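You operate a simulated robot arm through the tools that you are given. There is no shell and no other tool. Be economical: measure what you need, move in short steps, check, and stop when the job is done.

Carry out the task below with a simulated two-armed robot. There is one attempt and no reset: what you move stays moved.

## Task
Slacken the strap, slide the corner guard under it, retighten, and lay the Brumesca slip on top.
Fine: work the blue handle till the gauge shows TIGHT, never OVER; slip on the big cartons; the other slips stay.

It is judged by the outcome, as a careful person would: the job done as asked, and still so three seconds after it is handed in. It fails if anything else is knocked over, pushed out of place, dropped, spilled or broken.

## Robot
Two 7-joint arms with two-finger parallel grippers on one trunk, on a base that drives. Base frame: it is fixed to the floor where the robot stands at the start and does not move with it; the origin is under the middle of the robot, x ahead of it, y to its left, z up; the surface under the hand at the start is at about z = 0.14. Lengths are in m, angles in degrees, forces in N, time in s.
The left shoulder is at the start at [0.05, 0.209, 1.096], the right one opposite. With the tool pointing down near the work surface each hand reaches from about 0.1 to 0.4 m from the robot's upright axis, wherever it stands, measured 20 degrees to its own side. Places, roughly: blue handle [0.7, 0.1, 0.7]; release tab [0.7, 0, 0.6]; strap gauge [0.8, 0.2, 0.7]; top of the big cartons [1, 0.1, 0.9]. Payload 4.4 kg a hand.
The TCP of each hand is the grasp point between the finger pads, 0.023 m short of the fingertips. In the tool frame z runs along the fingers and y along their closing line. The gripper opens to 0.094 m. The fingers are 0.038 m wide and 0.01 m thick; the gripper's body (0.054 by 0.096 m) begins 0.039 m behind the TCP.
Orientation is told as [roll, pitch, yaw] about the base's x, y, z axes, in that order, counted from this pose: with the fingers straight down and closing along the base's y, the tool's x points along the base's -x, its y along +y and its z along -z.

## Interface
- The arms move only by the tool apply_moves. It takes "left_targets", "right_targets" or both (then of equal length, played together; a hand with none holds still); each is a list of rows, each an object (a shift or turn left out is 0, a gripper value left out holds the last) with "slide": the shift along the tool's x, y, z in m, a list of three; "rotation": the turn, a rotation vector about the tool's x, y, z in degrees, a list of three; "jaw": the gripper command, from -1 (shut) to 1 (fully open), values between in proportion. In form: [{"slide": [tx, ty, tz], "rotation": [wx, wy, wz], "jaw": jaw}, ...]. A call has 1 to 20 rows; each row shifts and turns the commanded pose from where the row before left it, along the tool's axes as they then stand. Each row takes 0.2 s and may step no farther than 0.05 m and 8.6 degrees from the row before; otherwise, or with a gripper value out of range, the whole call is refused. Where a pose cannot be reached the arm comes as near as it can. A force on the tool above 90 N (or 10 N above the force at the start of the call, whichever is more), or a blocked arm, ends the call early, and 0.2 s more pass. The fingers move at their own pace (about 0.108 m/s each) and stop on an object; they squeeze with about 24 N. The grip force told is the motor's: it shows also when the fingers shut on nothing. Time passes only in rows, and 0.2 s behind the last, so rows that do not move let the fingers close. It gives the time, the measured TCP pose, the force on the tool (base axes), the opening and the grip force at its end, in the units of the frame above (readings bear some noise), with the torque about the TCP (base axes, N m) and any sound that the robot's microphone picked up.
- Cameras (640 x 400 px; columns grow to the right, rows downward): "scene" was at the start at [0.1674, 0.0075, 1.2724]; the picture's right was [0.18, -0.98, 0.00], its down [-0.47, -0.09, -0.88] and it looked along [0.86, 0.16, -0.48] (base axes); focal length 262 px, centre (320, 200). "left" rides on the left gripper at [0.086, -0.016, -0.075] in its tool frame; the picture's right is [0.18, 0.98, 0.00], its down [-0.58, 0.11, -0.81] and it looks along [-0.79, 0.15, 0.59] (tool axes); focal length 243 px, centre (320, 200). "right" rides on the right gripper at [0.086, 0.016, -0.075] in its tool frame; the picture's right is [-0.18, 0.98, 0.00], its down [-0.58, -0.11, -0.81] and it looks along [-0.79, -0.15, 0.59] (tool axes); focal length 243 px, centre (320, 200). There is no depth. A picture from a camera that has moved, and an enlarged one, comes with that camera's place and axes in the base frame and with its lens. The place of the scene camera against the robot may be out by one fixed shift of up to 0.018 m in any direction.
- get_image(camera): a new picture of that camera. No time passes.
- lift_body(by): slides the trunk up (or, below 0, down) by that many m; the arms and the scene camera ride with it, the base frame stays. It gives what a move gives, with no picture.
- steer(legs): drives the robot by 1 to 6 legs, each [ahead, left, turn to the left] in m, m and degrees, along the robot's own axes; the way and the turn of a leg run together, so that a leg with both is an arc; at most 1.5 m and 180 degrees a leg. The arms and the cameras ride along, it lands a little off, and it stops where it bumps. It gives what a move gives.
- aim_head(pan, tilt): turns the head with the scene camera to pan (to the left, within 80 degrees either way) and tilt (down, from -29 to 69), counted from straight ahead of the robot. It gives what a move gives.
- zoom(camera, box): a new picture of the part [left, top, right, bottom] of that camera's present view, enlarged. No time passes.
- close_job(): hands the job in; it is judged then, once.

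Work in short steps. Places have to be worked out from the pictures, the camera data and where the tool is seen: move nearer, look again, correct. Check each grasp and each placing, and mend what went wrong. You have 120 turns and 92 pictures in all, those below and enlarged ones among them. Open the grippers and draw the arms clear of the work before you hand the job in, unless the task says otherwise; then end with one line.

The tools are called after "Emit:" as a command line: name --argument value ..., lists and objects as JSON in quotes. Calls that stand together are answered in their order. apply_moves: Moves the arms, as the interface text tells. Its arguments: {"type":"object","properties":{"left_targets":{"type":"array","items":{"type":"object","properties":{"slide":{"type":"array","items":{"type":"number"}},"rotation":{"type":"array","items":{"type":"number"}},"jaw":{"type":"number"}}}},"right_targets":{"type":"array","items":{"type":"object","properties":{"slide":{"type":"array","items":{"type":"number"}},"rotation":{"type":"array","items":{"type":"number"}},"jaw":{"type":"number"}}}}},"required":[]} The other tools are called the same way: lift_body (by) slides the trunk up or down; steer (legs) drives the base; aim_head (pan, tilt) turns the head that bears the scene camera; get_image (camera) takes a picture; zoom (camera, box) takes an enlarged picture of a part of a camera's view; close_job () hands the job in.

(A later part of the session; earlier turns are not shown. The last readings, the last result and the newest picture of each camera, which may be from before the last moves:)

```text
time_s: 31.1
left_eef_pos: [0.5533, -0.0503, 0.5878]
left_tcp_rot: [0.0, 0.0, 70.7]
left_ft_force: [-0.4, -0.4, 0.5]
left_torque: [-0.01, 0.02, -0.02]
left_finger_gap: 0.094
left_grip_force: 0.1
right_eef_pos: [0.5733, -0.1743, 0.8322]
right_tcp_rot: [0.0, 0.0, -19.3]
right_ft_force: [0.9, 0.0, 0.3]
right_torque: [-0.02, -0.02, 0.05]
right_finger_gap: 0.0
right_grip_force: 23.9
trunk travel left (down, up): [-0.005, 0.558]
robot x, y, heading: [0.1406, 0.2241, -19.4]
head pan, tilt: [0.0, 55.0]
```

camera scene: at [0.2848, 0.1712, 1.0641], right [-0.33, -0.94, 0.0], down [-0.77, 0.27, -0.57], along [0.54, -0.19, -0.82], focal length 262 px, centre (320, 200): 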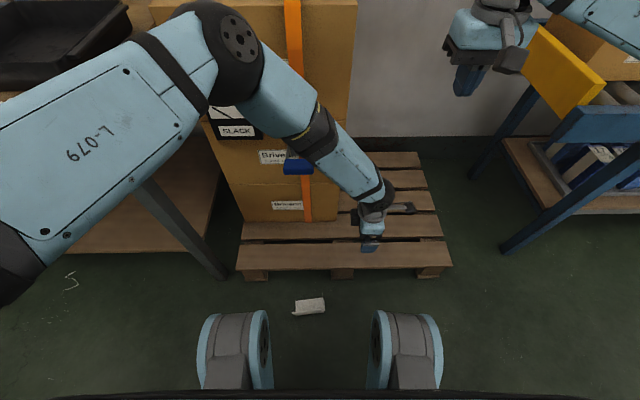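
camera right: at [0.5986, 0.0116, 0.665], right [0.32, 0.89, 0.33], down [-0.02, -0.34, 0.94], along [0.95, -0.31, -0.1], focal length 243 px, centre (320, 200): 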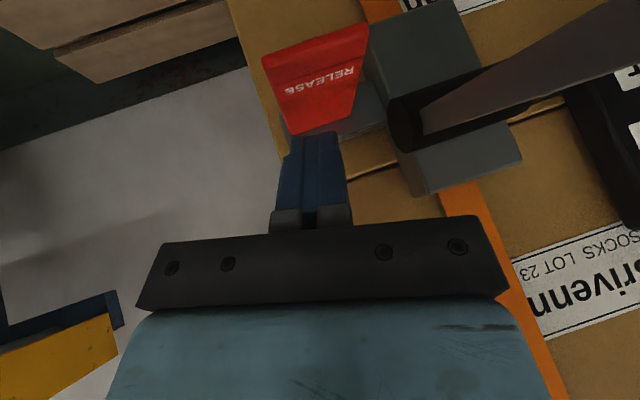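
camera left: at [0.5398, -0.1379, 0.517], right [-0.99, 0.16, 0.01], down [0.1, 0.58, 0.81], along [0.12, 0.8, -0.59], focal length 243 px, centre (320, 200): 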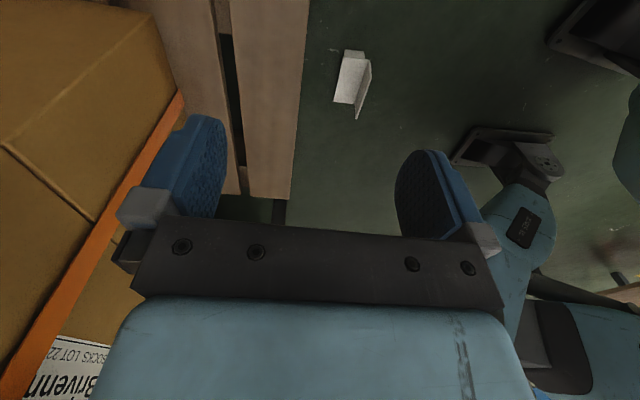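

Commands restart from the measured pose. I pull back from the box, rise, go left, and unwind the yaw.

Emit:
apply_moves --left_targets '[{"slide": [0, 0.03, -0.035]}, {"slide": [0, 0.03, -0.035]}, {"slide": [0, 0.03, -0.035]}, {"slide": [-0.03, 0.0, -0.035]}, {"slide": [-0.045, 0.0, 0]}, {"slide": [-0.045, 0.0, 0]}, {"slide": [-0.045, 0.0, 0]}, {"slide": [-0.045, 0.0, 0], "rotation": [0, 0, 8]}, {"rotation": [0, 0, 8]}, {"rotation": [0, 0, 8]}, {"rotation": [0, 0, 8]}, {"rotation": [0, 0, 8]}, {"rotation": [0, 0, 8]}, {"rotation": [0, 0, 8]}, {"rotation": [0, 0, 8]}, {"rotation": [0, 0, 8]}, {"rotation": [0, 0, 8]}, {"rotation": [0, 0, 8]}, {"rotation": [0, 0, 2]}]'

Emit:
get_image --camera "scene"

```text
time_s: 35.1
left_eef_pos: [0.5371, 0.1777, 0.7271]
left_tcp_rot: [0.0, 0.0, -19.2]
left_ft_force: [0.5, 0.3, 0.2]
left_torque: [0.01, -0.02, -0.02]
left_finger_gap: 0.094
left_grip_force: 0.1
right_eef_pos: [0.5732, -0.175, 0.8325]
right_tcp_rot: [0.0, 0.0, -19.4]
right_ft_force: [0.2, -0.7, 0.4]
right_torque: [0.0, -0.01, -0.05]
right_finger_gap: 0.0002
right_grip_force: 24.5
trunk travel left (down, up): [-0.005, 0.558]
robot x, y, heading: [0.1428, 0.228, -19.1]
head pan, tilt: [0.0, 55.0]
```

```text
55 pictures are left
camera scene: at [0.2842, 0.171, 1.0641], right [-0.33, -0.94, 0.0], down [-0.77, 0.27, -0.57], along [0.54, -0.19, -0.82], focal length 262 px, centre (320, 200)
```

scene: 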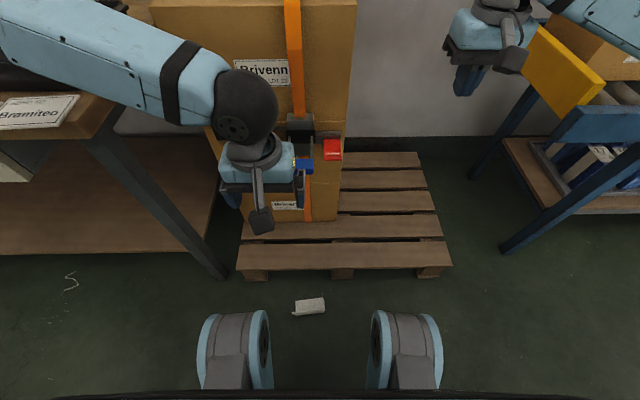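

Hand is back to neutral near F0.39, L0.08. Now I yaw the other way (−90°), more natural for the left arm, centre over the guard and start down.

Emit:
apply_moves --left_targets '[{"rotation": [0, 0, 8]}, {"rotation": [0, 0, 8]}, {"rotation": [0, 0, 8]}, {"rotation": [0, 0, 8]}, {"rotation": [0, 0, 8]}, {"rotation": [0, 0, 8]}, {"rotation": [0, 0, 8]}, {"rotation": [0, 0, 8]}, {"rotation": [0, 0, 8]}, {"rotation": [0, 0, 8]}, {"rotation": [0, 0, 8]}, {"rotation": [0, 0, 2]}, {"slide": [-0.024, -0.011, 0]}, {"slide": [-0.024, -0.011, 0]}, {"slide": [0, 0, 0.045]}, {"slide": [0, 0, 0.045]}, {"slide": [0, 0, 0.045]}]'

```text
time_s: 38.6
left_eef_pos: [0.5472, 0.1173, 0.7122]
left_tcp_rot: [13.2, 0.5, -109.1]
left_ft_force: [0.2, 0.5, -0.9]
left_torque: [0.01, -0.01, 0.0]
left_finger_gap: 0.094
left_grip_force: 0.0
right_eef_pos: [0.5637, -0.1793, 0.8352]
right_tcp_rot: [0.9, -0.8, -19.3]
right_ft_force: [-0.1, 0.4, 0.4]
right_torque: [0.01, -0.01, 0.02]
right_finger_gap: 0.0
right_grip_force: 23.8
trunk travel left (down, up): [-0.005, 0.558]
robot x, y, heading: [0.145, 0.2283, -19.4]
head pan, tilt: [0.0, 55.0]
stopped in row 17 (left hand): the arm was blocked; the commanded pose is now the measured one
```

The arm was blocked by something; I look before moving further.

Emit:
get_image --camera "scene"

Emit:
get_image --camera "left"

```text
54 pictures are left
camera scene: at [0.2703, 0.1642, 1.0659], right [-0.33, -0.94, -0.01], down [-0.76, 0.28, -0.59], along [0.56, -0.18, -0.81], focal length 262 px, centre (320, 200)
```

scene: 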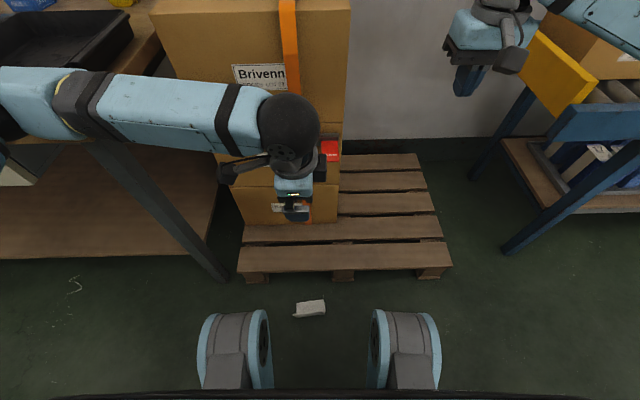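

```text
53 pictures are left
camera left: at [0.543, 0.208, 0.7813], right [0.96, -0.14, 0.23], down [-0.27, -0.53, 0.8], along [0.01, -0.84, -0.55], focal length 243 px, centre (320, 200)
```

left: 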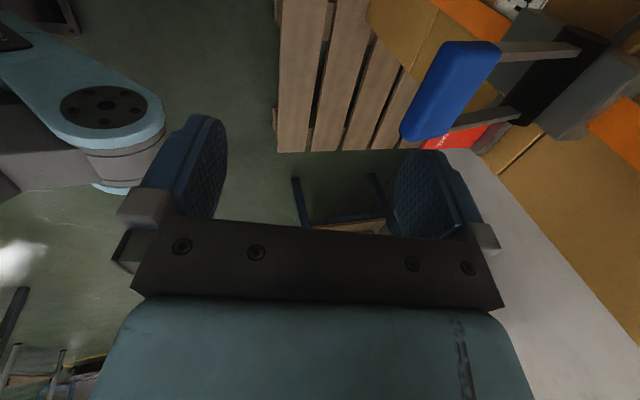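

The forearm is bearing on the table corner near the slips. I raise the trunk straight up at once to lift it off without sliding.

Emit:
lift_body --by 0.15

Emit:
get_image --camera "scene"

```text
time_s: 40.3
left_eef_pos: [0.5518, 0.1214, 0.8471]
left_tcp_rot: [11.2, -0.1, -109.1]
left_ft_force: [0.2, 0.1, -0.6]
left_torque: [0.03, -0.01, 0.0]
left_finger_gap: 0.0939
left_grip_force: 0.0
right_eef_pos: [0.5736, -0.1765, 0.9821]
right_tcp_rot: [0.1, 0.0, -19.4]
right_ft_force: [0.0, -1.6, -0.7]
right_torque: [0.03, 0.0, 0.02]
right_finger_gap: 0.0
right_grip_force: 24.1
trunk travel left (down, up): [-0.155, 0.408]
robot x, y, heading: [0.1421, 0.2277, -19.0]
head pan, tilt: [0.0, 55.0]
```

```text
52 pictures are left
camera scene: at [0.286, 0.1705, 1.214], right [-0.33, -0.94, 0.0], down [-0.77, 0.27, -0.57], along [0.54, -0.19, -0.82], focal length 262 px, centre (320, 200)
```

scene: 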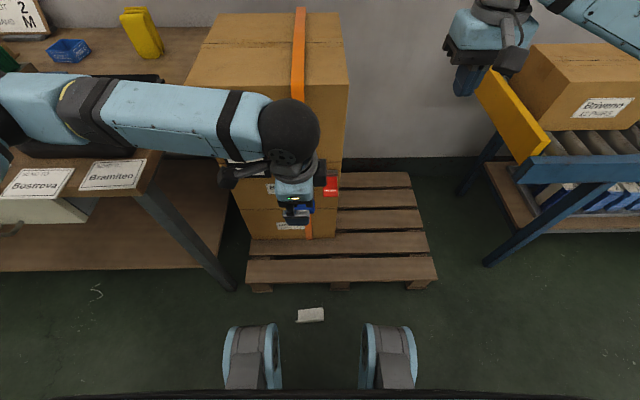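

Slips look undisturbed. New plan: the right hand picks the guard from the floor (its side is free), rolls to point left, and the left hand (pointing ahead, rolled) takes the fin in mid‑air, then rolls it into place. I test that left-hand pose in free air now.

Emit:
apply_moves --left_targets '[{"slide": [0.0, 0, -0.045]}, {"slide": [0.03, 0, -0.03]}, {"slide": [0.04, 0, 0]}, {"rotation": [-8, 0, 0]}, {"rotation": [-8, 0, 0]}, {"rotation": [-8, 0, 0]}, {"rotation": [-8, 0, 0]}, {"rotation": [-8, 0, 0]}, {"rotation": [-8, 0, 0]}, {"rotation": [-8, 0, 0]}, {"rotation": [-8, 0, 0]}, {"rotation": [-8, 0, 0]}, {"rotation": [-8, 0, 0]}]'

Emit:
get_image --camera "scene"

```text
time_s: 43.1
left_eef_pos: [0.564, 0.1883, 0.9194]
left_tcp_rot: [91.3, -0.1, -109.1]
left_ft_force: [1.4, -0.6, 0.1]
left_torque: [-0.01, 0.03, 0.01]
left_finger_gap: 0.0941
left_grip_force: 0.0
left hand out of reach, approached as far as the arm can: row 9
right_eef_pos: [0.573, -0.1762, 0.9815]
right_tcp_rot: [0.0, 0.1, -19.4]
right_ft_force: [0.4, 0.7, 0.2]
right_torque: [0.0, -0.03, 0.02]
right_finger_gap: 0.0
right_grip_force: 23.6
trunk travel left (down, up): [-0.155, 0.408]
robot x, y, heading: [0.1451, 0.2251, -19.2]
head pan, tilt: [0.0, 55.0]
```

```text
51 pictures are left
camera scene: at [0.2858, 0.1708, 1.2141], right [-0.33, -0.94, 0.0], down [-0.77, 0.27, -0.57], along [0.54, -0.19, -0.82], focal length 262 px, centre (320, 200)
```

scene: 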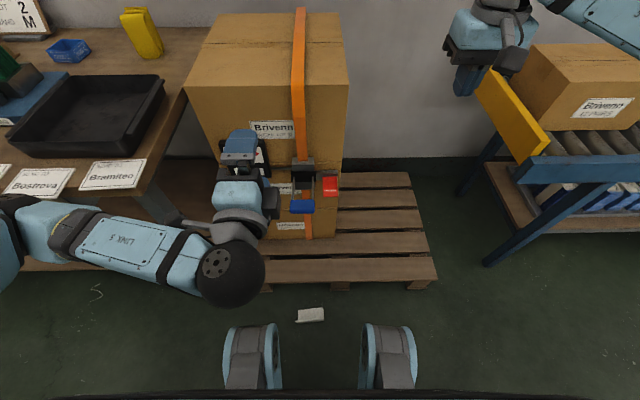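

That pose works. Now I test the final +90° roll about the tool axis here, in free air.

Emit:
apply_moves --left_targets '[{"rotation": [0, 0, 8]}, {"rotation": [0, 0, 8]}, {"rotation": [0, 0, 8]}, {"rotation": [0, 0, 8]}, {"rotation": [0, 0, 8]}, {"rotation": [0, 0, 8]}, {"rotation": [0, 0, 8]}, {"rotation": [0, 0, 8]}, {"rotation": [0, 0, 8]}, {"rotation": [0, 0, 8]}, {"rotation": [0, 0, 8]}]'

```text
time_s: 45.5
left_eef_pos: [0.5636, 0.1883, 0.9195]
left_tcp_rot: [122.3, 87.6, -76.8]
left_ft_force: [-0.1, 0.2, -0.6]
left_torque: [-0.01, 0.0, -0.02]
left_finger_gap: 0.0939
left_grip_force: 0.1
right_eef_pos: [0.5753, -0.1765, 0.9814]
right_tcp_rot: [-0.1, 0.0, -19.5]
right_ft_force: [0.3, 0.1, 1.1]
right_torque: [-0.03, -0.01, 0.0]
right_finger_gap: 0.0001
right_grip_force: 23.7
trunk travel left (down, up): [-0.155, 0.408]
robot x, y, heading: [0.1437, 0.225, -19.5]
head pan, tilt: [0.0, 55.0]
```

The roll is reachable. I roll back, raise the left hand out of the way, and turn the right hand's yaw +90° for the floor pick.

Emit:
apply_moves --left_targets '[{"rotation": [0, 0, -8]}, {"rotation": [0, 0, -8]}, {"rotation": [0, 0, -8]}, {"rotation": [0, 0, -8]}, {"rotation": [0, 0, -8]}, {"rotation": [0, 0, -8]}, {"rotation": [0, 0, -8]}, {"rotation": [0, 0, -8]}, {"rotation": [0, 0, -8]}, {"rotation": [0, 0, -8]}, {"rotation": [0, 0, -8]}, {"slide": [0.04, 0.03, 0]}]' --right_targets '[{"slide": [0.04, 0, 0], "jaw": 1}, {"slide": [0.04, 0, 0]}, {"slide": [0.04, 0, 0]}, {"rotation": [0, 0, -8]}, {"rotation": [0, 0, -8]}, {"rotation": [0, 0, -8]}, {"rotation": [0, 0, -8]}, {"rotation": [0, 0, -8]}, {"rotation": [0, 0, -8]}, {"rotation": [0, 0, -8]}, {"rotation": [0, 0, -8]}, {"rotation": [0, 0, -8]}]'

Emit:
steer --legs '[[0.0, 0.15, 0]]'

Emit:
apply_moves --right_targets '[{"rotation": [0, 0, -8]}, {"rotation": [0, 0, -8]}, {"rotation": [0, 0, -2]}]'

Emit:
lift_body --by -0.15

Emit:
get_image --camera "scene"

```text
time_s: 48.1
left_eef_pos: [0.5886, 0.2133, 0.94]
left_tcp_rot: [91.3, -0.2, -109.1]
left_ft_force: [0.4, -0.1, -0.1]
left_torque: [0.0, 0.0, -0.03]
left_finger_gap: 0.0938
left_grip_force: 0.0
left hand out of reach, approached as far as the arm can: row 12
right_eef_pos: [0.4579, -0.1315, 0.9829]
right_tcp_rot: [-0.1, 0.0, 52.4]
right_ft_force: [-0.6, -0.6, -0.3]
right_torque: [-0.01, 0.02, -0.02]
right_finger_gap: 0.0942
right_grip_force: 0.0
right hand out of reach, approached as far as the arm can: row 12
trunk travel left (down, up): [-0.155, 0.408]
robot x, y, heading: [0.1422, 0.2262, -19.5]
head pan, tilt: [0.0, 55.0]
```

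```text
time_s: 50.1
left_eef_pos: [0.6373, 0.3512, 0.94]
left_tcp_rot: [91.4, -0.2, -109.1]
left_ft_force: [0.0, 0.2, -0.1]
left_torque: [0.03, -0.02, 0.01]
left_finger_gap: 0.094
left_grip_force: 0.0
right_eef_pos: [0.5075, 0.0078, 0.9848]
right_tcp_rot: [0.0, 0.2, 52.3]
right_ft_force: [-0.8, 0.3, -0.6]
right_torque: [-0.01, -0.03, 0.03]
right_finger_gap: 0.0942
right_grip_force: 0.1
trunk travel left (down, up): [-0.155, 0.408]
robot x, y, heading: [0.1914, 0.3662, -19.7]
head pan, tilt: [0.0, 55.0]
```

```text
time_s: 50.9
left_eef_pos: [0.6366, 0.352, 0.9409]
left_tcp_rot: [91.2, -0.2, -109.2]
left_ft_force: [1.1, -0.4, -0.4]
left_torque: [-0.01, 0.0, 0.01]
left_finger_gap: 0.0941
left_grip_force: 0.1
right_eef_pos: [0.5074, 0.0449, 0.9688]
right_tcp_rot: [-1.7, -0.6, 57.5]
right_ft_force: [-0.3, 0.0, 0.4]
right_torque: [0.0, 0.01, 0.03]
right_finger_gap: 0.0939
right_grip_force: 0.0
right hand out of reach, approached as far as the arm can: row 1, 2
trunk travel left (down, up): [-0.155, 0.408]
robot x, y, heading: [0.1947, 0.3682, -19.4]
head pan, tilt: [0.0, 55.0]
```

```text
time_s: 52.6
left_eef_pos: [0.636, 0.3578, 0.8114]
left_tcp_rot: [93.3, 2.3, -108.7]
left_ft_force: [0.3, 0.0, -0.2]
left_torque: [-0.01, 0.01, -0.03]
left_finger_gap: 0.0938
left_grip_force: 0.0
right_eef_pos: [0.5014, 0.041, 0.8287]
right_tcp_rot: [-2.0, -1.2, 57.5]
right_ft_force: [-0.8, 0.1, -1.4]
right_torque: [0.02, 0.04, 0.01]
right_finger_gap: 0.0942
right_grip_force: 0.0
trunk travel left (down, up): [-0.005, 0.558]
robot x, y, heading: [0.1959, 0.3676, -19.2]
head pan, tilt: [0.0, 55.0]
```

```text
50 pictures are left
camera scene: at [0.3268, 0.3041, 1.0751], right [-0.33, -0.94, -0.01], down [-0.77, 0.28, -0.58], along [0.55, -0.19, -0.81], focal length 262 px, centre (320, 200)
```

scene: 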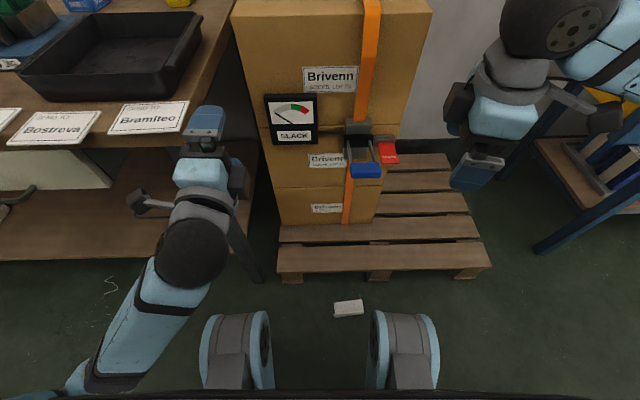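

The left arm seems to be leaning lightly on something (elbow near the wheel) since it's a couple degrees off. I raise the left hand 0.1 m and slide the right one toward the guard's place.

Emit:
apply_moves --left_targets '[{"slide": [0, 0.035, 0]}, {"slide": [0, 0.035, 0]}, {"slide": [0, 0.035, 0]}, {"slide": [0, 0.03, 0]}, {}]' --right_targets '[{"slide": [-0.04, 0, 0]}, {"slide": [-0.04, 0, 0]}, {"slide": [0, 0, 0.04]}, {"rotation": [0, 0, -6]}, {"rotation": [0, 0, -6]}]'

Emit:
zoom --camera "scene" --box '[290, 270, 410, 345]'

```text
time_s: 53.7
left_eef_pos: [0.6749, 0.3543, 0.8839]
left_tcp_rot: [91.3, 7.6, -105.3]
left_ft_force: [0.4, -0.1, 0.3]
left_torque: [-0.03, 0.06, 0.0]
left_finger_gap: 0.0941
left_grip_force: 0.1
left hand out of reach, approached as far as the arm can: row 1, 2, 3
right_eef_pos: [0.5541, 0.1129, 0.775]
right_tcp_rot: [-1.7, 0.2, 60.2]
right_ft_force: [1.2, 0.2, 0.7]
right_torque: [-0.02, -0.03, 0.0]
right_finger_gap: 0.0941
right_grip_force: 0.0
right hand out of reach, approached as far as the arm can: row 4, 5
trunk travel left (down, up): [-0.005, 0.558]
robot x, y, heading: [0.1914, 0.3671, -19.4]
head pan, tilt: [0.0, 55.0]
stopped in row 5 (left hand): the arm was blocked; the commanded pose is now the measured one
```

```text
5.33 times, centred on (350, 308) of scene
camera zoom: at [0.3376, 0.3138, 1.0617], right [-0.34, -0.94, 0.01], down [-0.77, 0.27, -0.57], along [0.54, -0.2, -0.82], focal length 1400 px, centre (160, -373)
```

zoom: 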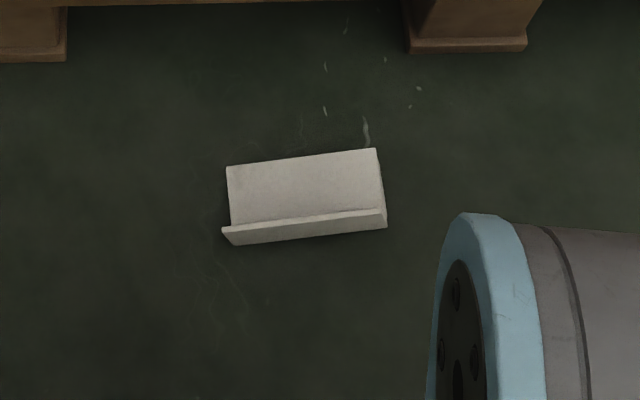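

The left arm is blocked; I check what it is touching.

Emit:
aim_head --pan 25 --tilt 60

Emit:
get_image --camera "scene"

```text
time_s: 54.5
left_eef_pos: [0.675, 0.3548, 0.8858]
left_tcp_rot: [91.1, 7.5, -105.5]
left_ft_force: [-0.3, 0.6, -1.0]
left_torque: [-0.02, -0.01, 0.01]
left_finger_gap: 0.0938
left_grip_force: 0.1
right_eef_pos: [0.5539, 0.1147, 0.7774]
right_tcp_rot: [-1.7, 0.1, 60.5]
right_ft_force: [0.6, 0.1, 0.2]
right_torque: [0.03, 0.01, 0.02]
right_finger_gap: 0.0938
right_grip_force: 0.0
trunk travel left (down, up): [-0.005, 0.558]
robot x, y, heading: [0.1919, 0.3628, -19.8]
head pan, tilt: [25.0, 60.0]
```

```text
48 pictures are left
camera scene: at [0.3373, 0.3456, 1.0574], right [0.09, -1.0, 0.01], down [-0.86, -0.09, -0.49], along [0.49, 0.04, -0.87], focal length 262 px, centre (320, 200)
```

scene: 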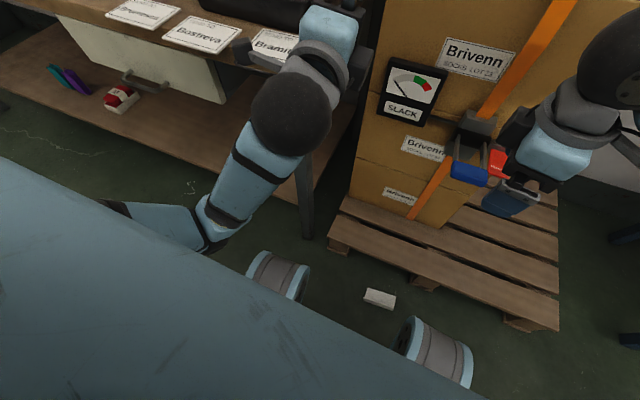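

The elbow (behind/below) seems to be resting on the base. I lift the trunk again, bring the left hand back to its neutral pose, then lower afterwards.

Emit:
lift_body --by 0.16

Emit:
apply_moves --left_targets '[{"slide": [0, 0.03, -0.02]}, {"slide": [0, 0.03, 0]}, {"rotation": [8, 0, 0]}, {"rotation": [8, 0, 0]}, {"rotation": [8, 0, 0]}, {"rotation": [8, 0, 0]}, {"rotation": [8, 0, 0]}, {"rotation": [8, 0, 0]}, {"rotation": [8, 0, 0]}, {"rotation": [8, 0, 0]}, {"rotation": [8, 0, 0]}, {"rotation": [8, 0, 0]}, {"rotation": [8, 0, 0]}, {"rotation": [3, 0, 0]}]' --right_targets '[{"rotation": [0, 0, 8]}, {"rotation": [0, 0, 8]}, {}, {}, {}, {}, {}, {}, {}, {}, {}, {}, {}, {}]'

```text
time_s: 56.4
left_eef_pos: [0.6716, 0.3494, 1.0489]
left_tcp_rot: [91.3, 7.5, -105.7]
left_ft_force: [-0.6, -1.0, -0.8]
left_torque: [0.04, 0.03, -0.01]
left_finger_gap: 0.0938
left_grip_force: 0.0
right_eef_pos: [0.5516, 0.1106, 0.9359]
right_tcp_rot: [-1.8, -0.4, 60.4]
right_ft_force: [0.0, 0.0, -0.2]
right_torque: [-0.03, -0.01, 0.04]
right_finger_gap: 0.094
right_grip_force: 0.1
trunk travel left (down, up): [-0.165, 0.398]
robot x, y, heading: [0.1916, 0.3649, -19.4]
head pan, tilt: [25.0, 60.0]
```

```text
time_s: 58.2
left_eef_pos: [0.7497, 0.3562, 1.0299]
left_tcp_rot: [49.3, 13.9, -100.4]
left_ft_force: [0.0, -0.5, -0.6]
left_torque: [0.0, 0.02, -0.01]
left_finger_gap: 0.0944
left_grip_force: 0.0
left hand out of reach, approached as far as the arm can: row 1, 6, 7, 8, 9
right_eef_pos: [0.551, 0.1099, 0.9365]
right_tcp_rot: [-1.6, -0.9, 44.3]
right_ft_force: [-0.2, 0.2, 0.2]
right_torque: [0.01, -0.01, 0.01]
right_finger_gap: 0.0942
right_grip_force: 0.0
trunk travel left (down, up): [-0.165, 0.398]
robot x, y, heading: [0.1932, 0.3657, -19.8]
head pan, tilt: [25.0, 60.0]
stopped in row 9 (left hand): the arm was blocked; the commanded pose is now the measured one
```

Still a joint limit on that way back. I unwind the yaw about the vertical instead, pulling back a little.

Emit:
apply_moves --left_targets '[{"slide": [0, -0.02, -0.023]}, {"slide": [0, -0.02, -0.023]}, {"rotation": [0, 6, -5.2]}, {"rotation": [0, 6, -5.2]}, {"rotation": [0, 6, -5.2]}, {"rotation": [0, 6, -5.2]}, {"rotation": [0, 6, -5.2]}, {"rotation": [0, 6, -5.2]}, {"rotation": [0, 6, -5.2]}, {"rotation": [0, 6, -5.2]}, {"rotation": [0, 6, -5.2]}, {"rotation": [0, 6, -5.2]}]'

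Emit:
get_image --camera "scene"

```text
time_s: 59.4
left_eef_pos: [0.7088, 0.3888, 1.078]
left_tcp_rot: [62.9, 13.3, -75.6]
left_ft_force: [-0.2, -0.4, 0.1]
left_torque: [0.0, -0.01, -0.02]
left_finger_gap: 0.094
left_grip_force: 0.0
right_eef_pos: [0.5514, 0.1102, 0.9363]
right_tcp_rot: [-1.6, -0.8, 44.4]
right_ft_force: [-0.6, -0.2, -0.3]
right_torque: [0.04, 0.01, 0.04]
right_finger_gap: 0.094
right_grip_force: 0.1
trunk travel left (down, up): [-0.165, 0.398]
robot x, y, heading: [0.1926, 0.3658, -19.5]
head pan, tilt: [25.0, 60.0]
stopped in row 5 (left hand): the arm was blocked; the commanded pose is now the measured one
```

```text
47 pictures are left
camera scene: at [0.3334, 0.3406, 1.218], right [0.1, -1.0, 0.0], down [-0.86, -0.08, -0.5], along [0.5, 0.05, -0.87], focal length 262 px, centre (320, 200)
```

scene: 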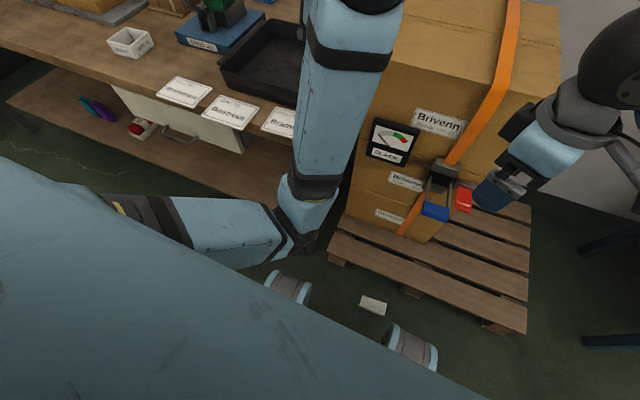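

The left elbow has folded low beside the table. I drive back 0.35 m to free space and raise the trunk before unwinding the arm.

Emit:
steer --legs '[[-0.35, 0, 0]]'

Emit:
lift_body --by 0.15

Emit:
apply_moves --left_targets '[{"rotation": [0, 6, -5.2]}, {"rotation": [0, 6, -5.2]}, {"rotation": [0, 6, -5.2]}, {"rotation": [0, 6, -5.2]}, {"rotation": [0, 6, -5.2]}, {"rotation": [0, 6, -5.2]}]'

Emit:
get_image --camera "scene"

```text
time_s: 61.6
left_eef_pos: [0.3744, 0.5084, 1.0769]
left_tcp_rot: [62.8, 13.3, -75.5]
left_ft_force: [0.5, -0.4, 0.2]
left_torque: [0.01, 0.01, 0.02]
left_finger_gap: 0.0938
left_grip_force: 0.1
right_eef_pos: [0.219, 0.2305, 0.9375]
right_tcp_rot: [-1.7, -0.9, 44.5]
right_ft_force: [-0.3, 0.3, 0.1]
right_torque: [0.0, 0.02, -0.03]
right_finger_gap: 0.0938
right_grip_force: 0.1
trunk travel left (down, up): [-0.165, 0.398]
robot x, y, heading: [-0.142, 0.4837, -19.5]
head pan, tilt: [25.0, 60.0]
```

```text
time_s: 63.4
left_eef_pos: [0.3766, 0.5078, 1.2265]
left_tcp_rot: [62.9, 13.4, -75.6]
left_ft_force: [-0.7, 1.0, 0.7]
left_torque: [0.0, 0.02, 0.02]
left_finger_gap: 0.094
left_grip_force: 0.1
right_eef_pos: [0.2193, 0.228, 1.0887]
right_tcp_rot: [-1.8, -0.8, 44.6]
right_ft_force: [-0.2, -0.5, 0.8]
right_torque: [-0.01, -0.04, 0.03]
right_finger_gap: 0.094
right_grip_force: 0.1
trunk travel left (down, up): [-0.315, 0.248]
robot x, y, heading: [-0.1391, 0.4808, -19.4]
head pan, tilt: [25.0, 60.0]
```

```text
time_s: 64.8
left_eef_pos: [0.3926, 0.5373, 1.2148]
left_tcp_rot: [74.7, 2.1, -28.8]
left_ft_force: [-0.4, -1.0, -0.4]
left_torque: [-0.02, -0.01, -0.01]
left_finger_gap: 0.0942
left_grip_force: 0.2
right_eef_pos: [0.2202, 0.228, 1.0874]
right_tcp_rot: [-1.6, -0.7, 44.5]
right_ft_force: [-0.2, 0.5, -0.5]
right_torque: [0.0, 0.02, 0.03]
right_finger_gap: 0.0937
right_grip_force: 0.1
trunk travel left (down, up): [-0.315, 0.248]
robot x, y, heading: [-0.1412, 0.484, -19.5]
head pan, tilt: [25.0, 60.0]
stopped in row 6 (left hand): the arm was blocked; the commanded pose is now the measured one
```

```text
46 pictures are left
camera scene: at [0.0005, 0.4584, 1.368], right [0.1, -1.0, 0.0], down [-0.86, -0.08, -0.5], along [0.5, 0.05, -0.87], focal length 262 px, centre (320, 200)
```

scene: 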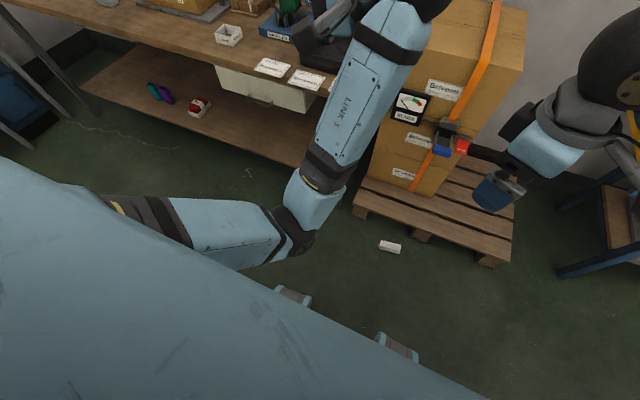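

Now the left hand points left; a simple roll back about its x brings it to pointing down.

Emit:
apply_moves --left_targets '[{"rotation": [8, 0, 0]}, {"rotation": [8, 0, 0]}, {"rotation": [8, 0, 0]}, {"rotation": [8, 0, 0]}, {"rotation": [8, 0, 0]}, {"rotation": [8, 0, 0]}, {"rotation": [8, 0, 0]}, {"rotation": [8, 0, 0]}, {"rotation": [8, 0, 0]}, {"rotation": [2, 0, 0]}]' --right_targets '[{"rotation": [0, 0, 8]}, {"rotation": [0, 0, 8]}, {"rotation": [0, 0, 8]}, {"rotation": [0, 0, 8]}, {"rotation": [0, 0, 8]}, {"rotation": [0, 0, 8]}, {"rotation": [0, 0, 8]}, {"rotation": [0, 0, 8]}, {}, {}]'

Emit:
get_image --camera "scene"

```text
time_s: 67.0
left_eef_pos: [0.5619, 0.7262, 1.1278]
left_tcp_rot: [0.6, 2.1, -28.8]
left_ft_force: [-0.2, -0.3, 0.0]
left_torque: [-0.03, -0.02, 0.0]
left_finger_gap: 0.0938
left_grip_force: 0.1
left hand out of reach, approached as far as the arm can: row 2, 3, 4, 5, 6, 7, 8, 9
right_eef_pos: [0.2173, 0.2276, 1.0879]
right_tcp_rot: [0.1, -1.9, -19.5]
right_ft_force: [-0.7, -0.3, 0.9]
right_torque: [-0.01, 0.04, 0.05]
right_finger_gap: 0.0937
right_grip_force: 0.2
trunk travel left (down, up): [-0.315, 0.248]
robot x, y, heading: [-0.143, 0.4807, -19.4]
head pan, tilt: [25.0, 60.0]
```

```text
45 pictures are left
camera scene: at [0.0003, 0.4582, 1.368], right [0.1, -1.0, 0.0], down [-0.86, -0.08, -0.5], along [0.5, 0.05, -0.87], focal length 262 px, centre (320, 200)
```

scene: 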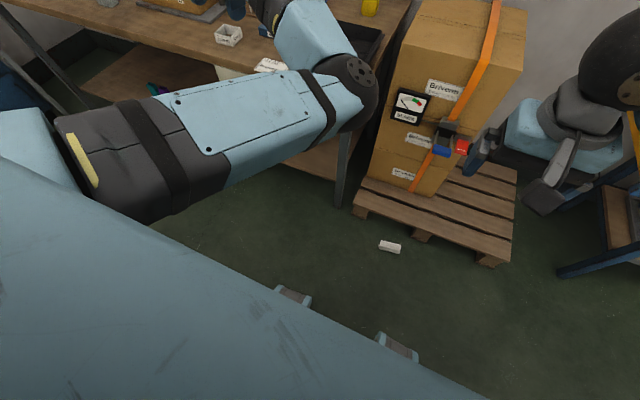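

Left hand points down again. I bring it to its starting pose relative to the robot (F0.53, L0.36).

Emit:
apply_moves --left_targets '[{"slide": [0.03, -0.025, -0.025], "rotation": [0, 0, -5]}, {"slide": [0.02, -0.03, -0.025], "rotation": [0, 0, -4.4]}, {"slide": [0.0, -0.03, -0.025]}, {"slide": [0.0, -0.025, -0.02]}, {}]'

Emit:
aim_head --pan 0 --tilt 45

Emit:
get_image --camera "scene"

```text
time_s: 68.2
left_eef_pos: [0.5523, 0.7426, 1.2195]
left_tcp_rot: [0.9, 2.0, -19.3]
left_ft_force: [0.3, 0.1, -0.3]
left_torque: [-0.01, -0.02, -0.01]
left_finger_gap: 0.0941
left_grip_force: 0.1
left hand out of reach, approached as far as the arm can: row 1, 2, 3, 4
right_eef_pos: [0.2195, 0.2287, 1.0876]
right_tcp_rot: [0.0, -1.8, -19.5]
right_ft_force: [-0.1, -0.5, -0.1]
right_torque: [0.0, 0.01, 0.03]
right_finger_gap: 0.0939
right_grip_force: 0.1
trunk travel left (down, up): [-0.315, 0.248]
robot x, y, heading: [-0.142, 0.4818, -19.5]
head pan, tilt: [25.0, 60.0]
```

```text
time_s: 69.0
left_eef_pos: [0.551, 0.7424, 1.2202]
left_tcp_rot: [0.9, 2.0, -19.3]
left_ft_force: [0.0, 0.1, 0.7]
left_torque: [0.0, 0.0, 0.0]
left_finger_gap: 0.0943
left_grip_force: 0.1
right_eef_pos: [0.2179, 0.2283, 1.0863]
right_tcp_rot: [0.1, -1.8, -19.6]
right_ft_force: [0.4, -0.4, -0.4]
right_torque: [0.02, 0.01, 0.01]
right_finger_gap: 0.0939
right_grip_force: 0.0
trunk travel left (down, up): [-0.315, 0.248]
robot x, y, heading: [-0.1368, 0.4817, -19.2]
head pan, tilt: [0.0, 45.0]
```

```text
44 pictures are left
camera scene: at [0.0108, 0.4251, 1.3875], right [-0.33, -0.94, 0.0], down [-0.67, 0.23, -0.71], along [0.67, -0.23, -0.71], focal length 262 px, centre (320, 200)
```

scene: 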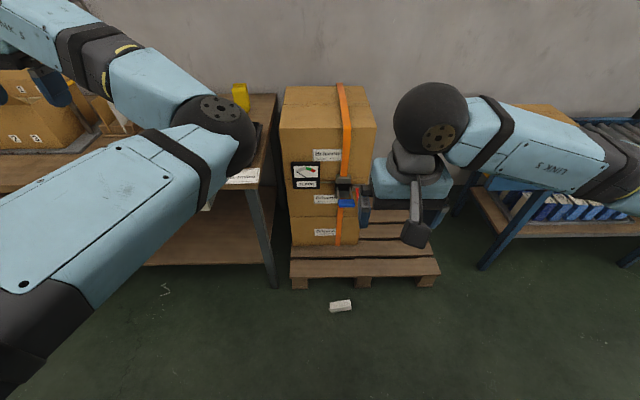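

The left elbow has flipped inwards, limiting it. I retrace: roll back to point left, yaw to point ahead, in free space here.

Emit:
apply_moves --left_targets '[{"rotation": [-8, 0, 0]}, {"rotation": [-8, 0, 0]}, {"rotation": [-8, 0, 0]}, {"rotation": [-8, 0, 0]}, {"rotation": [-8, 0, 0]}, {"rotation": [-8, 0, 0]}, {"rotation": [-8, 0, 0]}, {"rotation": [-8, 0, 0]}, {"rotation": [-8, 0, 0]}, {"rotation": [-8, 0, 0]}, {"rotation": [-8, 0, 0]}]'

Emit:
apply_moves --left_targets '[{"rotation": [0, -8, 0]}, {"rotation": [0, -8, 0]}, {"rotation": [0, -8, 0]}, {"rotation": [0, -8, 0]}, {"rotation": [0, -8, 0]}, {"rotation": [0, -8, 0]}, {"rotation": [0, -8, 0]}, {"rotation": [0, -8, 0]}, {"rotation": [0, -8, 0]}, {"rotation": [0, -8, 0]}, {"rotation": [0, -8, 0]}]'

Emit:
get_image --camera "scene"

```text
time_s: 71.4
left_eef_pos: [0.553, 0.7436, 1.2168]
left_tcp_rot: [89.0, 2.0, -19.4]
left_ft_force: [0.2, 0.2, 0.1]
left_torque: [-0.01, 0.01, 0.04]
left_finger_gap: 0.0941
left_grip_force: 0.0
right_eef_pos: [0.2177, 0.2304, 1.0872]
right_tcp_rot: [0.0, -1.8, -19.5]
right_ft_force: [1.1, 0.3, -0.2]
right_torque: [-0.01, 0.04, 0.0]
right_finger_gap: 0.094
right_grip_force: 0.1
trunk travel left (down, up): [-0.315, 0.248]
robot x, y, heading: [-0.1432, 0.485, -19.4]
head pan, tilt: [0.0, 45.0]
```

```text
time_s: 73.8
left_eef_pos: [0.552, 0.7428, 1.2167]
left_tcp_rot: [88.1, -1.0, -107.5]
left_ft_force: [0.2, 0.9, 0.1]
left_torque: [-0.01, -0.02, 0.02]
left_finger_gap: 0.0939
left_grip_force: 0.1
right_eef_pos: [0.2194, 0.2299, 1.0879]
right_tcp_rot: [0.0, -1.8, -19.5]
right_ft_force: [0.4, 0.6, 0.0]
right_torque: [0.0, -0.01, 0.02]
right_finger_gap: 0.0941
right_grip_force: 0.1
trunk travel left (down, up): [-0.315, 0.248]
robot x, y, heading: [-0.1413, 0.4803, -19.3]
head pan, tilt: [0.0, 45.0]
```

```text
43 pictures are left
camera scene: at [0.0105, 0.4261, 1.3876], right [-0.33, -0.94, 0.0], down [-0.67, 0.23, -0.71], along [0.67, -0.24, -0.71], focal length 262 px, centre (320, 200)
```

scene: 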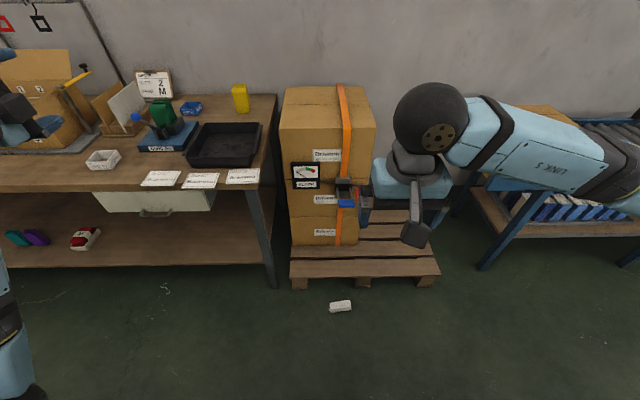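

All reached, everything on the table is intact. Now roll −90° about the tool axis to the plain forward-pointing pose, then pitch down.

Emit:
apply_moves --left_targets '[{"rotation": [0, 0, -8]}, {"rotation": [0, 0, -8]}, {"rotation": [0, 0, -8]}, {"rotation": [0, 0, -8]}, {"rotation": [0, 0, -8]}, {"rotation": [0, 0, -8]}, {"rotation": [0, 0, -8]}, {"rotation": [0, 0, -8]}, {"rotation": [0, 0, -8]}, {"rotation": [0, 0, -8]}, {"rotation": [0, 0, -8]}]'

Emit:
apply_moves --left_targets '[{"rotation": [0, 8, 0]}, {"rotation": [0, 8, 0]}, {"rotation": [0, 8, 0]}, {"rotation": [0, 8, 0]}, {"rotation": [0, 8, 0]}, {"rotation": [0, 8, 0]}, {"rotation": [0, 8, 0]}, {"rotation": [0, 8, 0]}, {"rotation": [0, 8, 0]}, {"rotation": [0, 8, 0]}, {"rotation": [0, 8, 0]}]'

Emit:
get_image --camera "scene"

```text
time_s: 76.2
left_eef_pos: [0.5532, 0.7429, 1.2179]
left_tcp_rot: [21.7, -87.8, -39.1]
left_ft_force: [-0.1, 0.3, 0.7]
left_torque: [-0.01, -0.02, -0.01]
left_finger_gap: 0.094
left_grip_force: 0.1
right_eef_pos: [0.2192, 0.2291, 1.0874]
right_tcp_rot: [0.1, -1.8, -19.7]
right_ft_force: [0.4, -0.1, -0.6]
right_torque: [0.02, 0.03, 0.02]
right_finger_gap: 0.094
right_grip_force: 0.1
trunk travel left (down, up): [-0.315, 0.248]
robot x, y, heading: [-0.1367, 0.4863, -19.5]
head pan, tilt: [0.0, 45.0]
```

```text
time_s: 78.6
left_eef_pos: [0.5536, 0.7418, 1.2183]
left_tcp_rot: [0.9, 0.2, -17.2]
left_ft_force: [-0.4, -0.3, -1.3]
left_torque: [0.0, 0.0, -0.03]
left_finger_gap: 0.0941
left_grip_force: 0.1
right_eef_pos: [0.2181, 0.2281, 1.0879]
right_tcp_rot: [0.1, -1.8, -19.6]
right_ft_force: [0.8, -0.5, 1.1]
right_torque: [-0.02, 0.0, 0.03]
right_finger_gap: 0.0941
right_grip_force: 0.0
trunk travel left (down, up): [-0.315, 0.248]
robot x, y, heading: [-0.1411, 0.4814, -19.4]
head pan, tilt: [0.0, 45.0]
```

```text
42 pictures are left
camera scene: at [0.0106, 0.4244, 1.3874], right [-0.33, -0.94, 0.0], down [-0.67, 0.24, -0.71], along [0.67, -0.23, -0.71], focal length 262 px, centre (320, 200)
```

scene: 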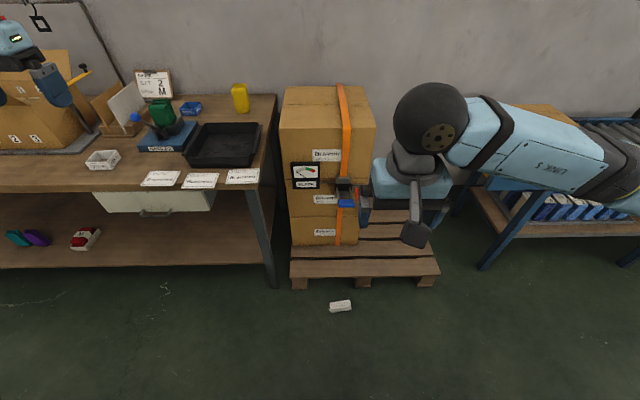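

Left arm is healthy again. I tuck the left hand back, drive so the guard is about 0.38 m ahead and slightly right, and turn left 15° to ease the right wrist's yaw.

Emit:
apply_moves --left_targets '[{"slide": [0.04, 0, -0.025]}, {"slide": [0.04, 0, -0.025]}, {"slide": [0.04, 0, -0.025]}, {"slide": [0.04, 0, -0.025]}, {"slide": [0.03, 0, 0]}]' --right_targets '[{"slide": [0.03, 0, 0]}, {"slide": [0.03, 0, 0]}, {}, {}, {}]'

Emit:
steer --legs '[[0.0, -0.154, 0], [0.325, 0, 0], [0, 0, 15.4]]'

Emit:
aim_head --pan 0 --tilt 58

Emit:
get_image --camera "scene"

```text
time_s: 79.8
left_eef_pos: [0.3653, 0.7956, 1.3186]
left_tcp_rot: [0.9, 0.1, -17.4]
left_ft_force: [-1.0, -0.1, 0.0]
left_torque: [0.01, -0.03, 0.02]
left_finger_gap: 0.0938
left_grip_force: 0.1
right_eef_pos: [0.1606, 0.2484, 1.0861]
right_tcp_rot: [0.0, -1.9, -19.5]
right_ft_force: [-0.4, -0.2, 0.3]
right_torque: [0.01, 0.0, 0.01]
right_finger_gap: 0.0939
right_grip_force: 0.1
trunk travel left (down, up): [-0.315, 0.248]
robot x, y, heading: [-0.144, 0.4812, -19.5]
head pan, tilt: [0.0, 45.0]
```

```text
time_s: 84.5
left_eef_pos: [0.519, 0.669, 1.3173]
left_tcp_rot: [1.0, 0.0, -1.4]
left_ft_force: [0.4, 0.4, 0.4]
left_torque: [0.0, -0.03, 0.0]
left_finger_gap: 0.0939
left_grip_force: 0.0
right_eef_pos: [0.4707, 0.0876, 1.0852]
right_tcp_rot: [0.1, -1.8, -3.5]
right_ft_force: [0.2, -0.8, -0.2]
right_torque: [0.0, -0.01, -0.01]
right_finger_gap: 0.094
right_grip_force: 0.0
trunk travel left (down, up): [-0.315, 0.248]
robot x, y, heading: [0.1183, 0.2282, -3.5]
head pan, tilt: [0.0, 45.0]
```

```text
time_s: 85.3
left_eef_pos: [0.5198, 0.6707, 1.3176]
left_tcp_rot: [1.1, 0.2, -1.4]
left_ft_force: [0.1, -0.6, 0.4]
left_torque: [0.03, -0.02, 0.02]
left_finger_gap: 0.094
left_grip_force: 0.0
right_eef_pos: [0.4712, 0.0874, 1.0847]
right_tcp_rot: [0.2, -1.8, -3.4]
right_ft_force: [-1.1, -0.2, 0.1]
right_torque: [-0.03, 0.03, -0.05]
right_finger_gap: 0.0939
right_grip_force: 0.0
trunk travel left (down, up): [-0.315, 0.248]
robot x, y, heading: [0.1175, 0.228, -3.5]
head pan, tilt: [0.0, 58.0]
```

```text
41 pictures are left
camera scene: at [0.2629, 0.2123, 1.3704], right [-0.06, -1.0, 0.0], down [-0.85, 0.05, -0.53], along [0.53, -0.03, -0.85], focal length 262 px, centre (320, 200)
```

scene: 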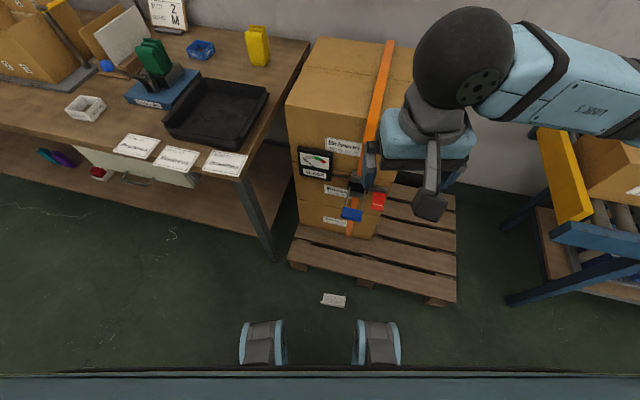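

Guard wall is at F≈0.386, L≈−0.07 in this robot pose (world 0.499, 0.135). I yaw the right hand 76° so its jaws close across the flange.

Emit:
apply_moves --right_targets '[{"rotation": [0, 0, -8]}, {"rotation": [0, 0, -8]}, {"rotation": [0, 0, -8]}, {"rotation": [0, 0, -8]}, {"rotation": [0, 0, -8]}, {"rotation": [0, 0, -8]}, {"rotation": [0, 0, -8]}, {"rotation": [0, 0, -8]}, {"rotation": [0, 0, -8]}, {"rotation": [0, 0, -4]}]'

Emit:
lift_body --by -0.31

```text
time_s: 87.5
left_eef_pos: [0.5187, 0.67, 1.3176]
left_tcp_rot: [1.1, 0.0, -1.4]
left_ft_force: [0.6, -0.9, 0.2]
left_torque: [0.02, 0.02, 0.01]
left_finger_gap: 0.0938
left_grip_force: 0.0
right_eef_pos: [0.471, 0.088, 1.0846]
right_tcp_rot: [-1.8, -0.5, 72.5]
right_ft_force: [0.0, 0.9, -0.5]
right_torque: [0.0, 0.0, -0.01]
right_finger_gap: 0.094
right_grip_force: 0.0
trunk travel left (down, up): [-0.315, 0.248]
robot x, y, heading: [0.1173, 0.2319, -3.5]
head pan, tilt: [0.0, 58.0]
```

```text
time_s: 90.5
left_eef_pos: [0.5182, 0.6702, 1.0081]
left_tcp_rot: [1.0, 0.0, -1.3]
left_ft_force: [-0.2, 0.0, -0.6]
left_torque: [-0.01, 0.02, -0.04]
left_finger_gap: 0.0939
left_grip_force: 0.1
right_eef_pos: [0.4721, 0.0886, 0.7756]
right_tcp_rot: [-1.7, -0.5, 72.6]
right_ft_force: [-0.6, 0.0, -0.7]
right_torque: [-0.01, 0.03, 0.01]
right_finger_gap: 0.0939
right_grip_force: 0.1
trunk travel left (down, up): [-0.005, 0.558]
robot x, y, heading: [0.1173, 0.2315, -3.3]
head pan, tilt: [0.0, 58.0]
```

Yaw reached. I slide over the flange and descend halfway, checking reach.

Emit:
apply_moves --right_targets '[{"slide": [-0.0263, -0.006, 0]}, {"slide": [-0.0263, -0.0055, 0]}, {"slide": [0, 0, 0.048]}, {"slide": [0, 0, 0.048]}, {"slide": [0, 0, 0.048]}, {"slide": [0, 0, 0.048]}, {"slide": [0, 0, 0.048]}, {"slide": [0, 0, 0.048]}, {"slide": [0, 0, 0.048]}]'

```text
time_s: 92.5
left_eef_pos: [0.5174, 0.6706, 1.0078]
left_tcp_rot: [1.0, 0.1, -1.4]
left_ft_force: [-0.8, 0.4, 0.4]
left_torque: [-0.02, -0.01, -0.01]
left_finger_gap: 0.0936
left_grip_force: 0.0
right_eef_pos: [0.5114, 0.1377, 0.4437]
right_tcp_rot: [-1.8, -0.8, 72.6]
right_ft_force: [8.4, 20.0, 7.8]
right_torque: [-0.91, 0.94, -1.32]
right_finger_gap: 0.0935
right_grip_force: 0.0
trunk travel left (down, up): [-0.005, 0.558]
robot x, y, heading: [0.1158, 0.2308, -3.1]
head pan, tilt: [0.0, 58.0]
```

There's a 20 N side force: something is being touched. I look.

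Emit:
get_image --camera "scene"

Emit:
get_image --camera "right"

```text
40 pictures are left
camera scene: at [0.2626, 0.213, 1.0607], right [-0.06, -1.0, 0.0], down [-0.85, 0.05, -0.53], along [0.53, -0.03, -0.85], focal length 262 px, centre (320, 200)
```

scene: 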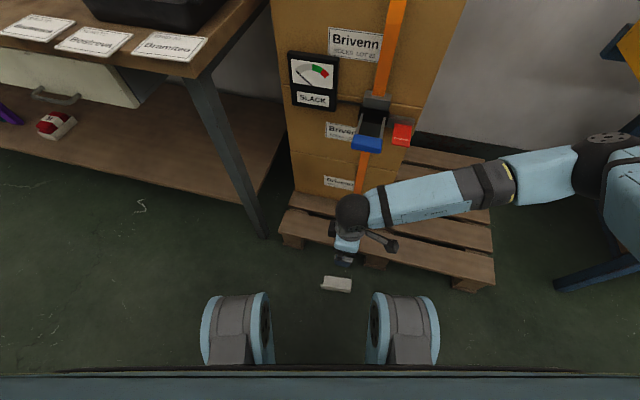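

```text
39 pictures are left
camera right: at [0.468, 0.06, 0.516], right [-0.88, 0.47, -0.03], down [0.25, 0.52, 0.82], along [0.4, 0.71, -0.58], focal length 243 px, centre (320, 200)
```

right: 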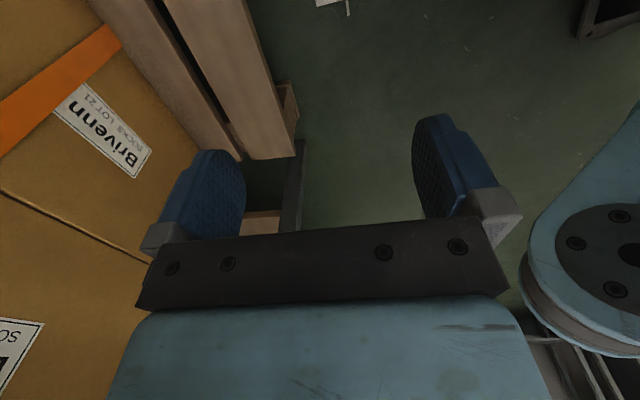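

No contact is visible; I re-read the forces with a still row.

Emit:
apply_moves --right_targets '[{}, {}]'

```text
time_s: 93.1
left_eef_pos: [0.5179, 0.6706, 1.0067]
left_tcp_rot: [0.9, 0.0, -1.3]
left_ft_force: [-0.1, 0.0, 0.3]
left_torque: [-0.05, 0.05, 0.01]
left_finger_gap: 0.0937
left_grip_force: 0.1
right_eef_pos: [0.5106, 0.1373, 0.4423]
right_tcp_rot: [-1.7, -0.6, 72.5]
right_ft_force: [9.7, 28.1, 10.8]
right_torque: [-1.32, 1.15, -1.85]
right_finger_gap: 0.0931
right_grip_force: 0.0
trunk travel left (down, up): [-0.005, 0.558]
robot x, y, heading: [0.1187, 0.2284, -3.4]
head pan, tilt: [0.0, 58.0]
```

The contact is the right hand's camera bracket against the robot's own right knee (~z 0.5). I ease off left, rise, and shift the base right/back so the hand fits between the knees.

Emit:
apply_moves --right_targets '[{"slide": [-0.022, -0.004, 0]}, {"slide": [0, 0, -0.045]}, {"slide": [0, 0, -0.045]}, {"slide": [0, 0, -0.045]}, {"slide": [0, 0, -0.045]}, {"slide": [0, 0, -0.045]}]'

Emit:
steer --legs '[[-0.03, -0.07, 0]]'

Emit:
get_image --camera "scene"

```text
time_s: 94.5
left_eef_pos: [0.5188, 0.6701, 1.0075]
left_tcp_rot: [1.0, 0.0, -1.4]
left_ft_force: [-0.4, 0.2, -0.6]
left_torque: [0.0, 0.02, 0.0]
left_finger_gap: 0.0942
left_grip_force: 0.0
right_eef_pos: [0.5137, 0.1549, 0.6646]
right_tcp_rot: [-1.7, -0.6, 72.6]
right_ft_force: [0.7, -0.1, -0.2]
right_torque: [-0.01, 0.01, 0.02]
right_finger_gap: 0.0941
right_grip_force: 0.0
trunk travel left (down, up): [-0.005, 0.558]
robot x, y, heading: [0.1171, 0.2289, -3.1]
head pan, tilt: [0.0, 58.0]
```

```text
time_s: 95.8
left_eef_pos: [0.4836, 0.6033, 1.0075]
left_tcp_rot: [0.9, 0.1, -1.2]
left_ft_force: [-0.8, 0.8, 0.3]
left_torque: [0.0, -0.05, 0.01]
left_finger_gap: 0.094
left_grip_force: 0.1
right_eef_pos: [0.4792, 0.0885, 0.6644]
right_tcp_rot: [-1.7, -0.5, 72.6]
right_ft_force: [-0.1, 0.2, 0.4]
right_torque: [0.0, 0.03, 0.0]
right_finger_gap: 0.094
right_grip_force: 0.1
trunk travel left (down, up): [-0.005, 0.558]
robot x, y, heading: [0.0835, 0.1619, -3.4]
head pan, tilt: [0.0, 58.0]
```

```text
38 pictures are left
camera scene: at [0.2282, 0.1454, 1.0604], right [-0.06, -1.0, 0.0], down [-0.85, 0.05, -0.53], along [0.53, -0.03, -0.85], focal length 262 px, centre (320, 200)
```

scene: 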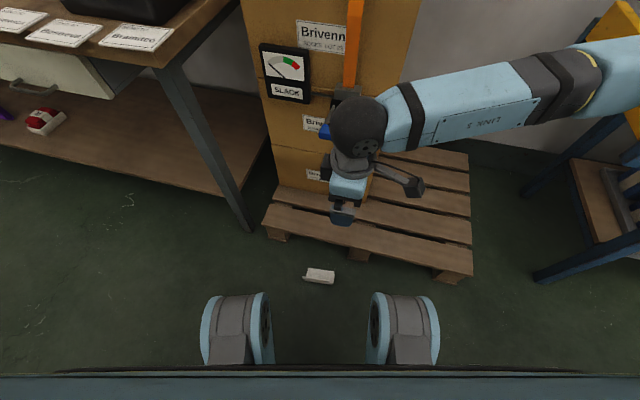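

Guard wall confirmed at world ≈(0.50, 0.134). I align over it and descend to z≈0.3.

Emit:
apply_moves --right_targets '[{"slide": [-0.025, -0.003, 0]}, {"slide": [-0.0245, -0.003, 0]}, {"slide": [0, 0, 0.046]}, {"slide": [0, 0, 0.046]}, {"slide": [0, 0, 0.046]}, {"slide": [0, 0, 0.046]}, {"slide": [0, 0, 0.046]}, {"slide": [0, 0, 0.046]}, {"slide": [0, 0, 0.046]}, {"slide": [0, 0, 0.046]}]'

Emit:
get_image --camera "right"

```text
time_s: 98.0
left_eef_pos: [0.4838, 0.6014, 1.0076]
left_tcp_rot: [1.0, 0.0, -1.3]
left_ft_force: [-0.6, 0.2, 0.7]
left_torque: [0.0, 0.02, 0.02]
left_finger_gap: 0.0938
left_grip_force: 0.0
right_eef_pos: [0.5174, 0.1341, 0.2977]
right_tcp_rot: [-1.8, -0.5, 72.6]
right_ft_force: [1.0, -0.6, -0.4]
right_torque: [0.03, 0.0, -0.01]
right_finger_gap: 0.0941
right_grip_force: 0.1
trunk travel left (down, up): [-0.005, 0.558]
robot x, y, heading: [0.0844, 0.1586, -3.1]
head pan, tilt: [0.0, 58.0]
```

```text
37 pictures are left
camera right: at [0.4738, 0.0567, 0.3717], right [-0.88, 0.47, -0.03], down [0.25, 0.52, 0.81], along [0.4, 0.71, -0.58], focal length 243 px, centre (320, 200)
```

right: 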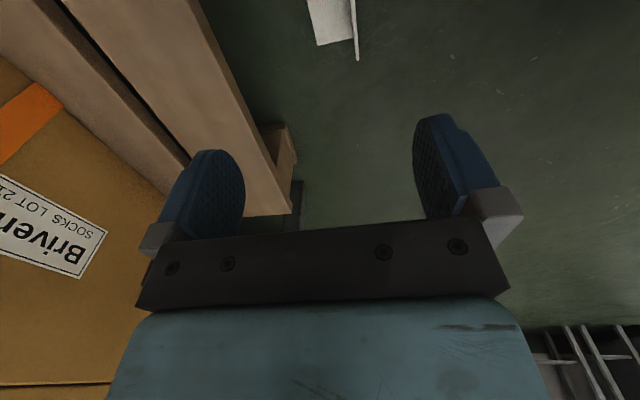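

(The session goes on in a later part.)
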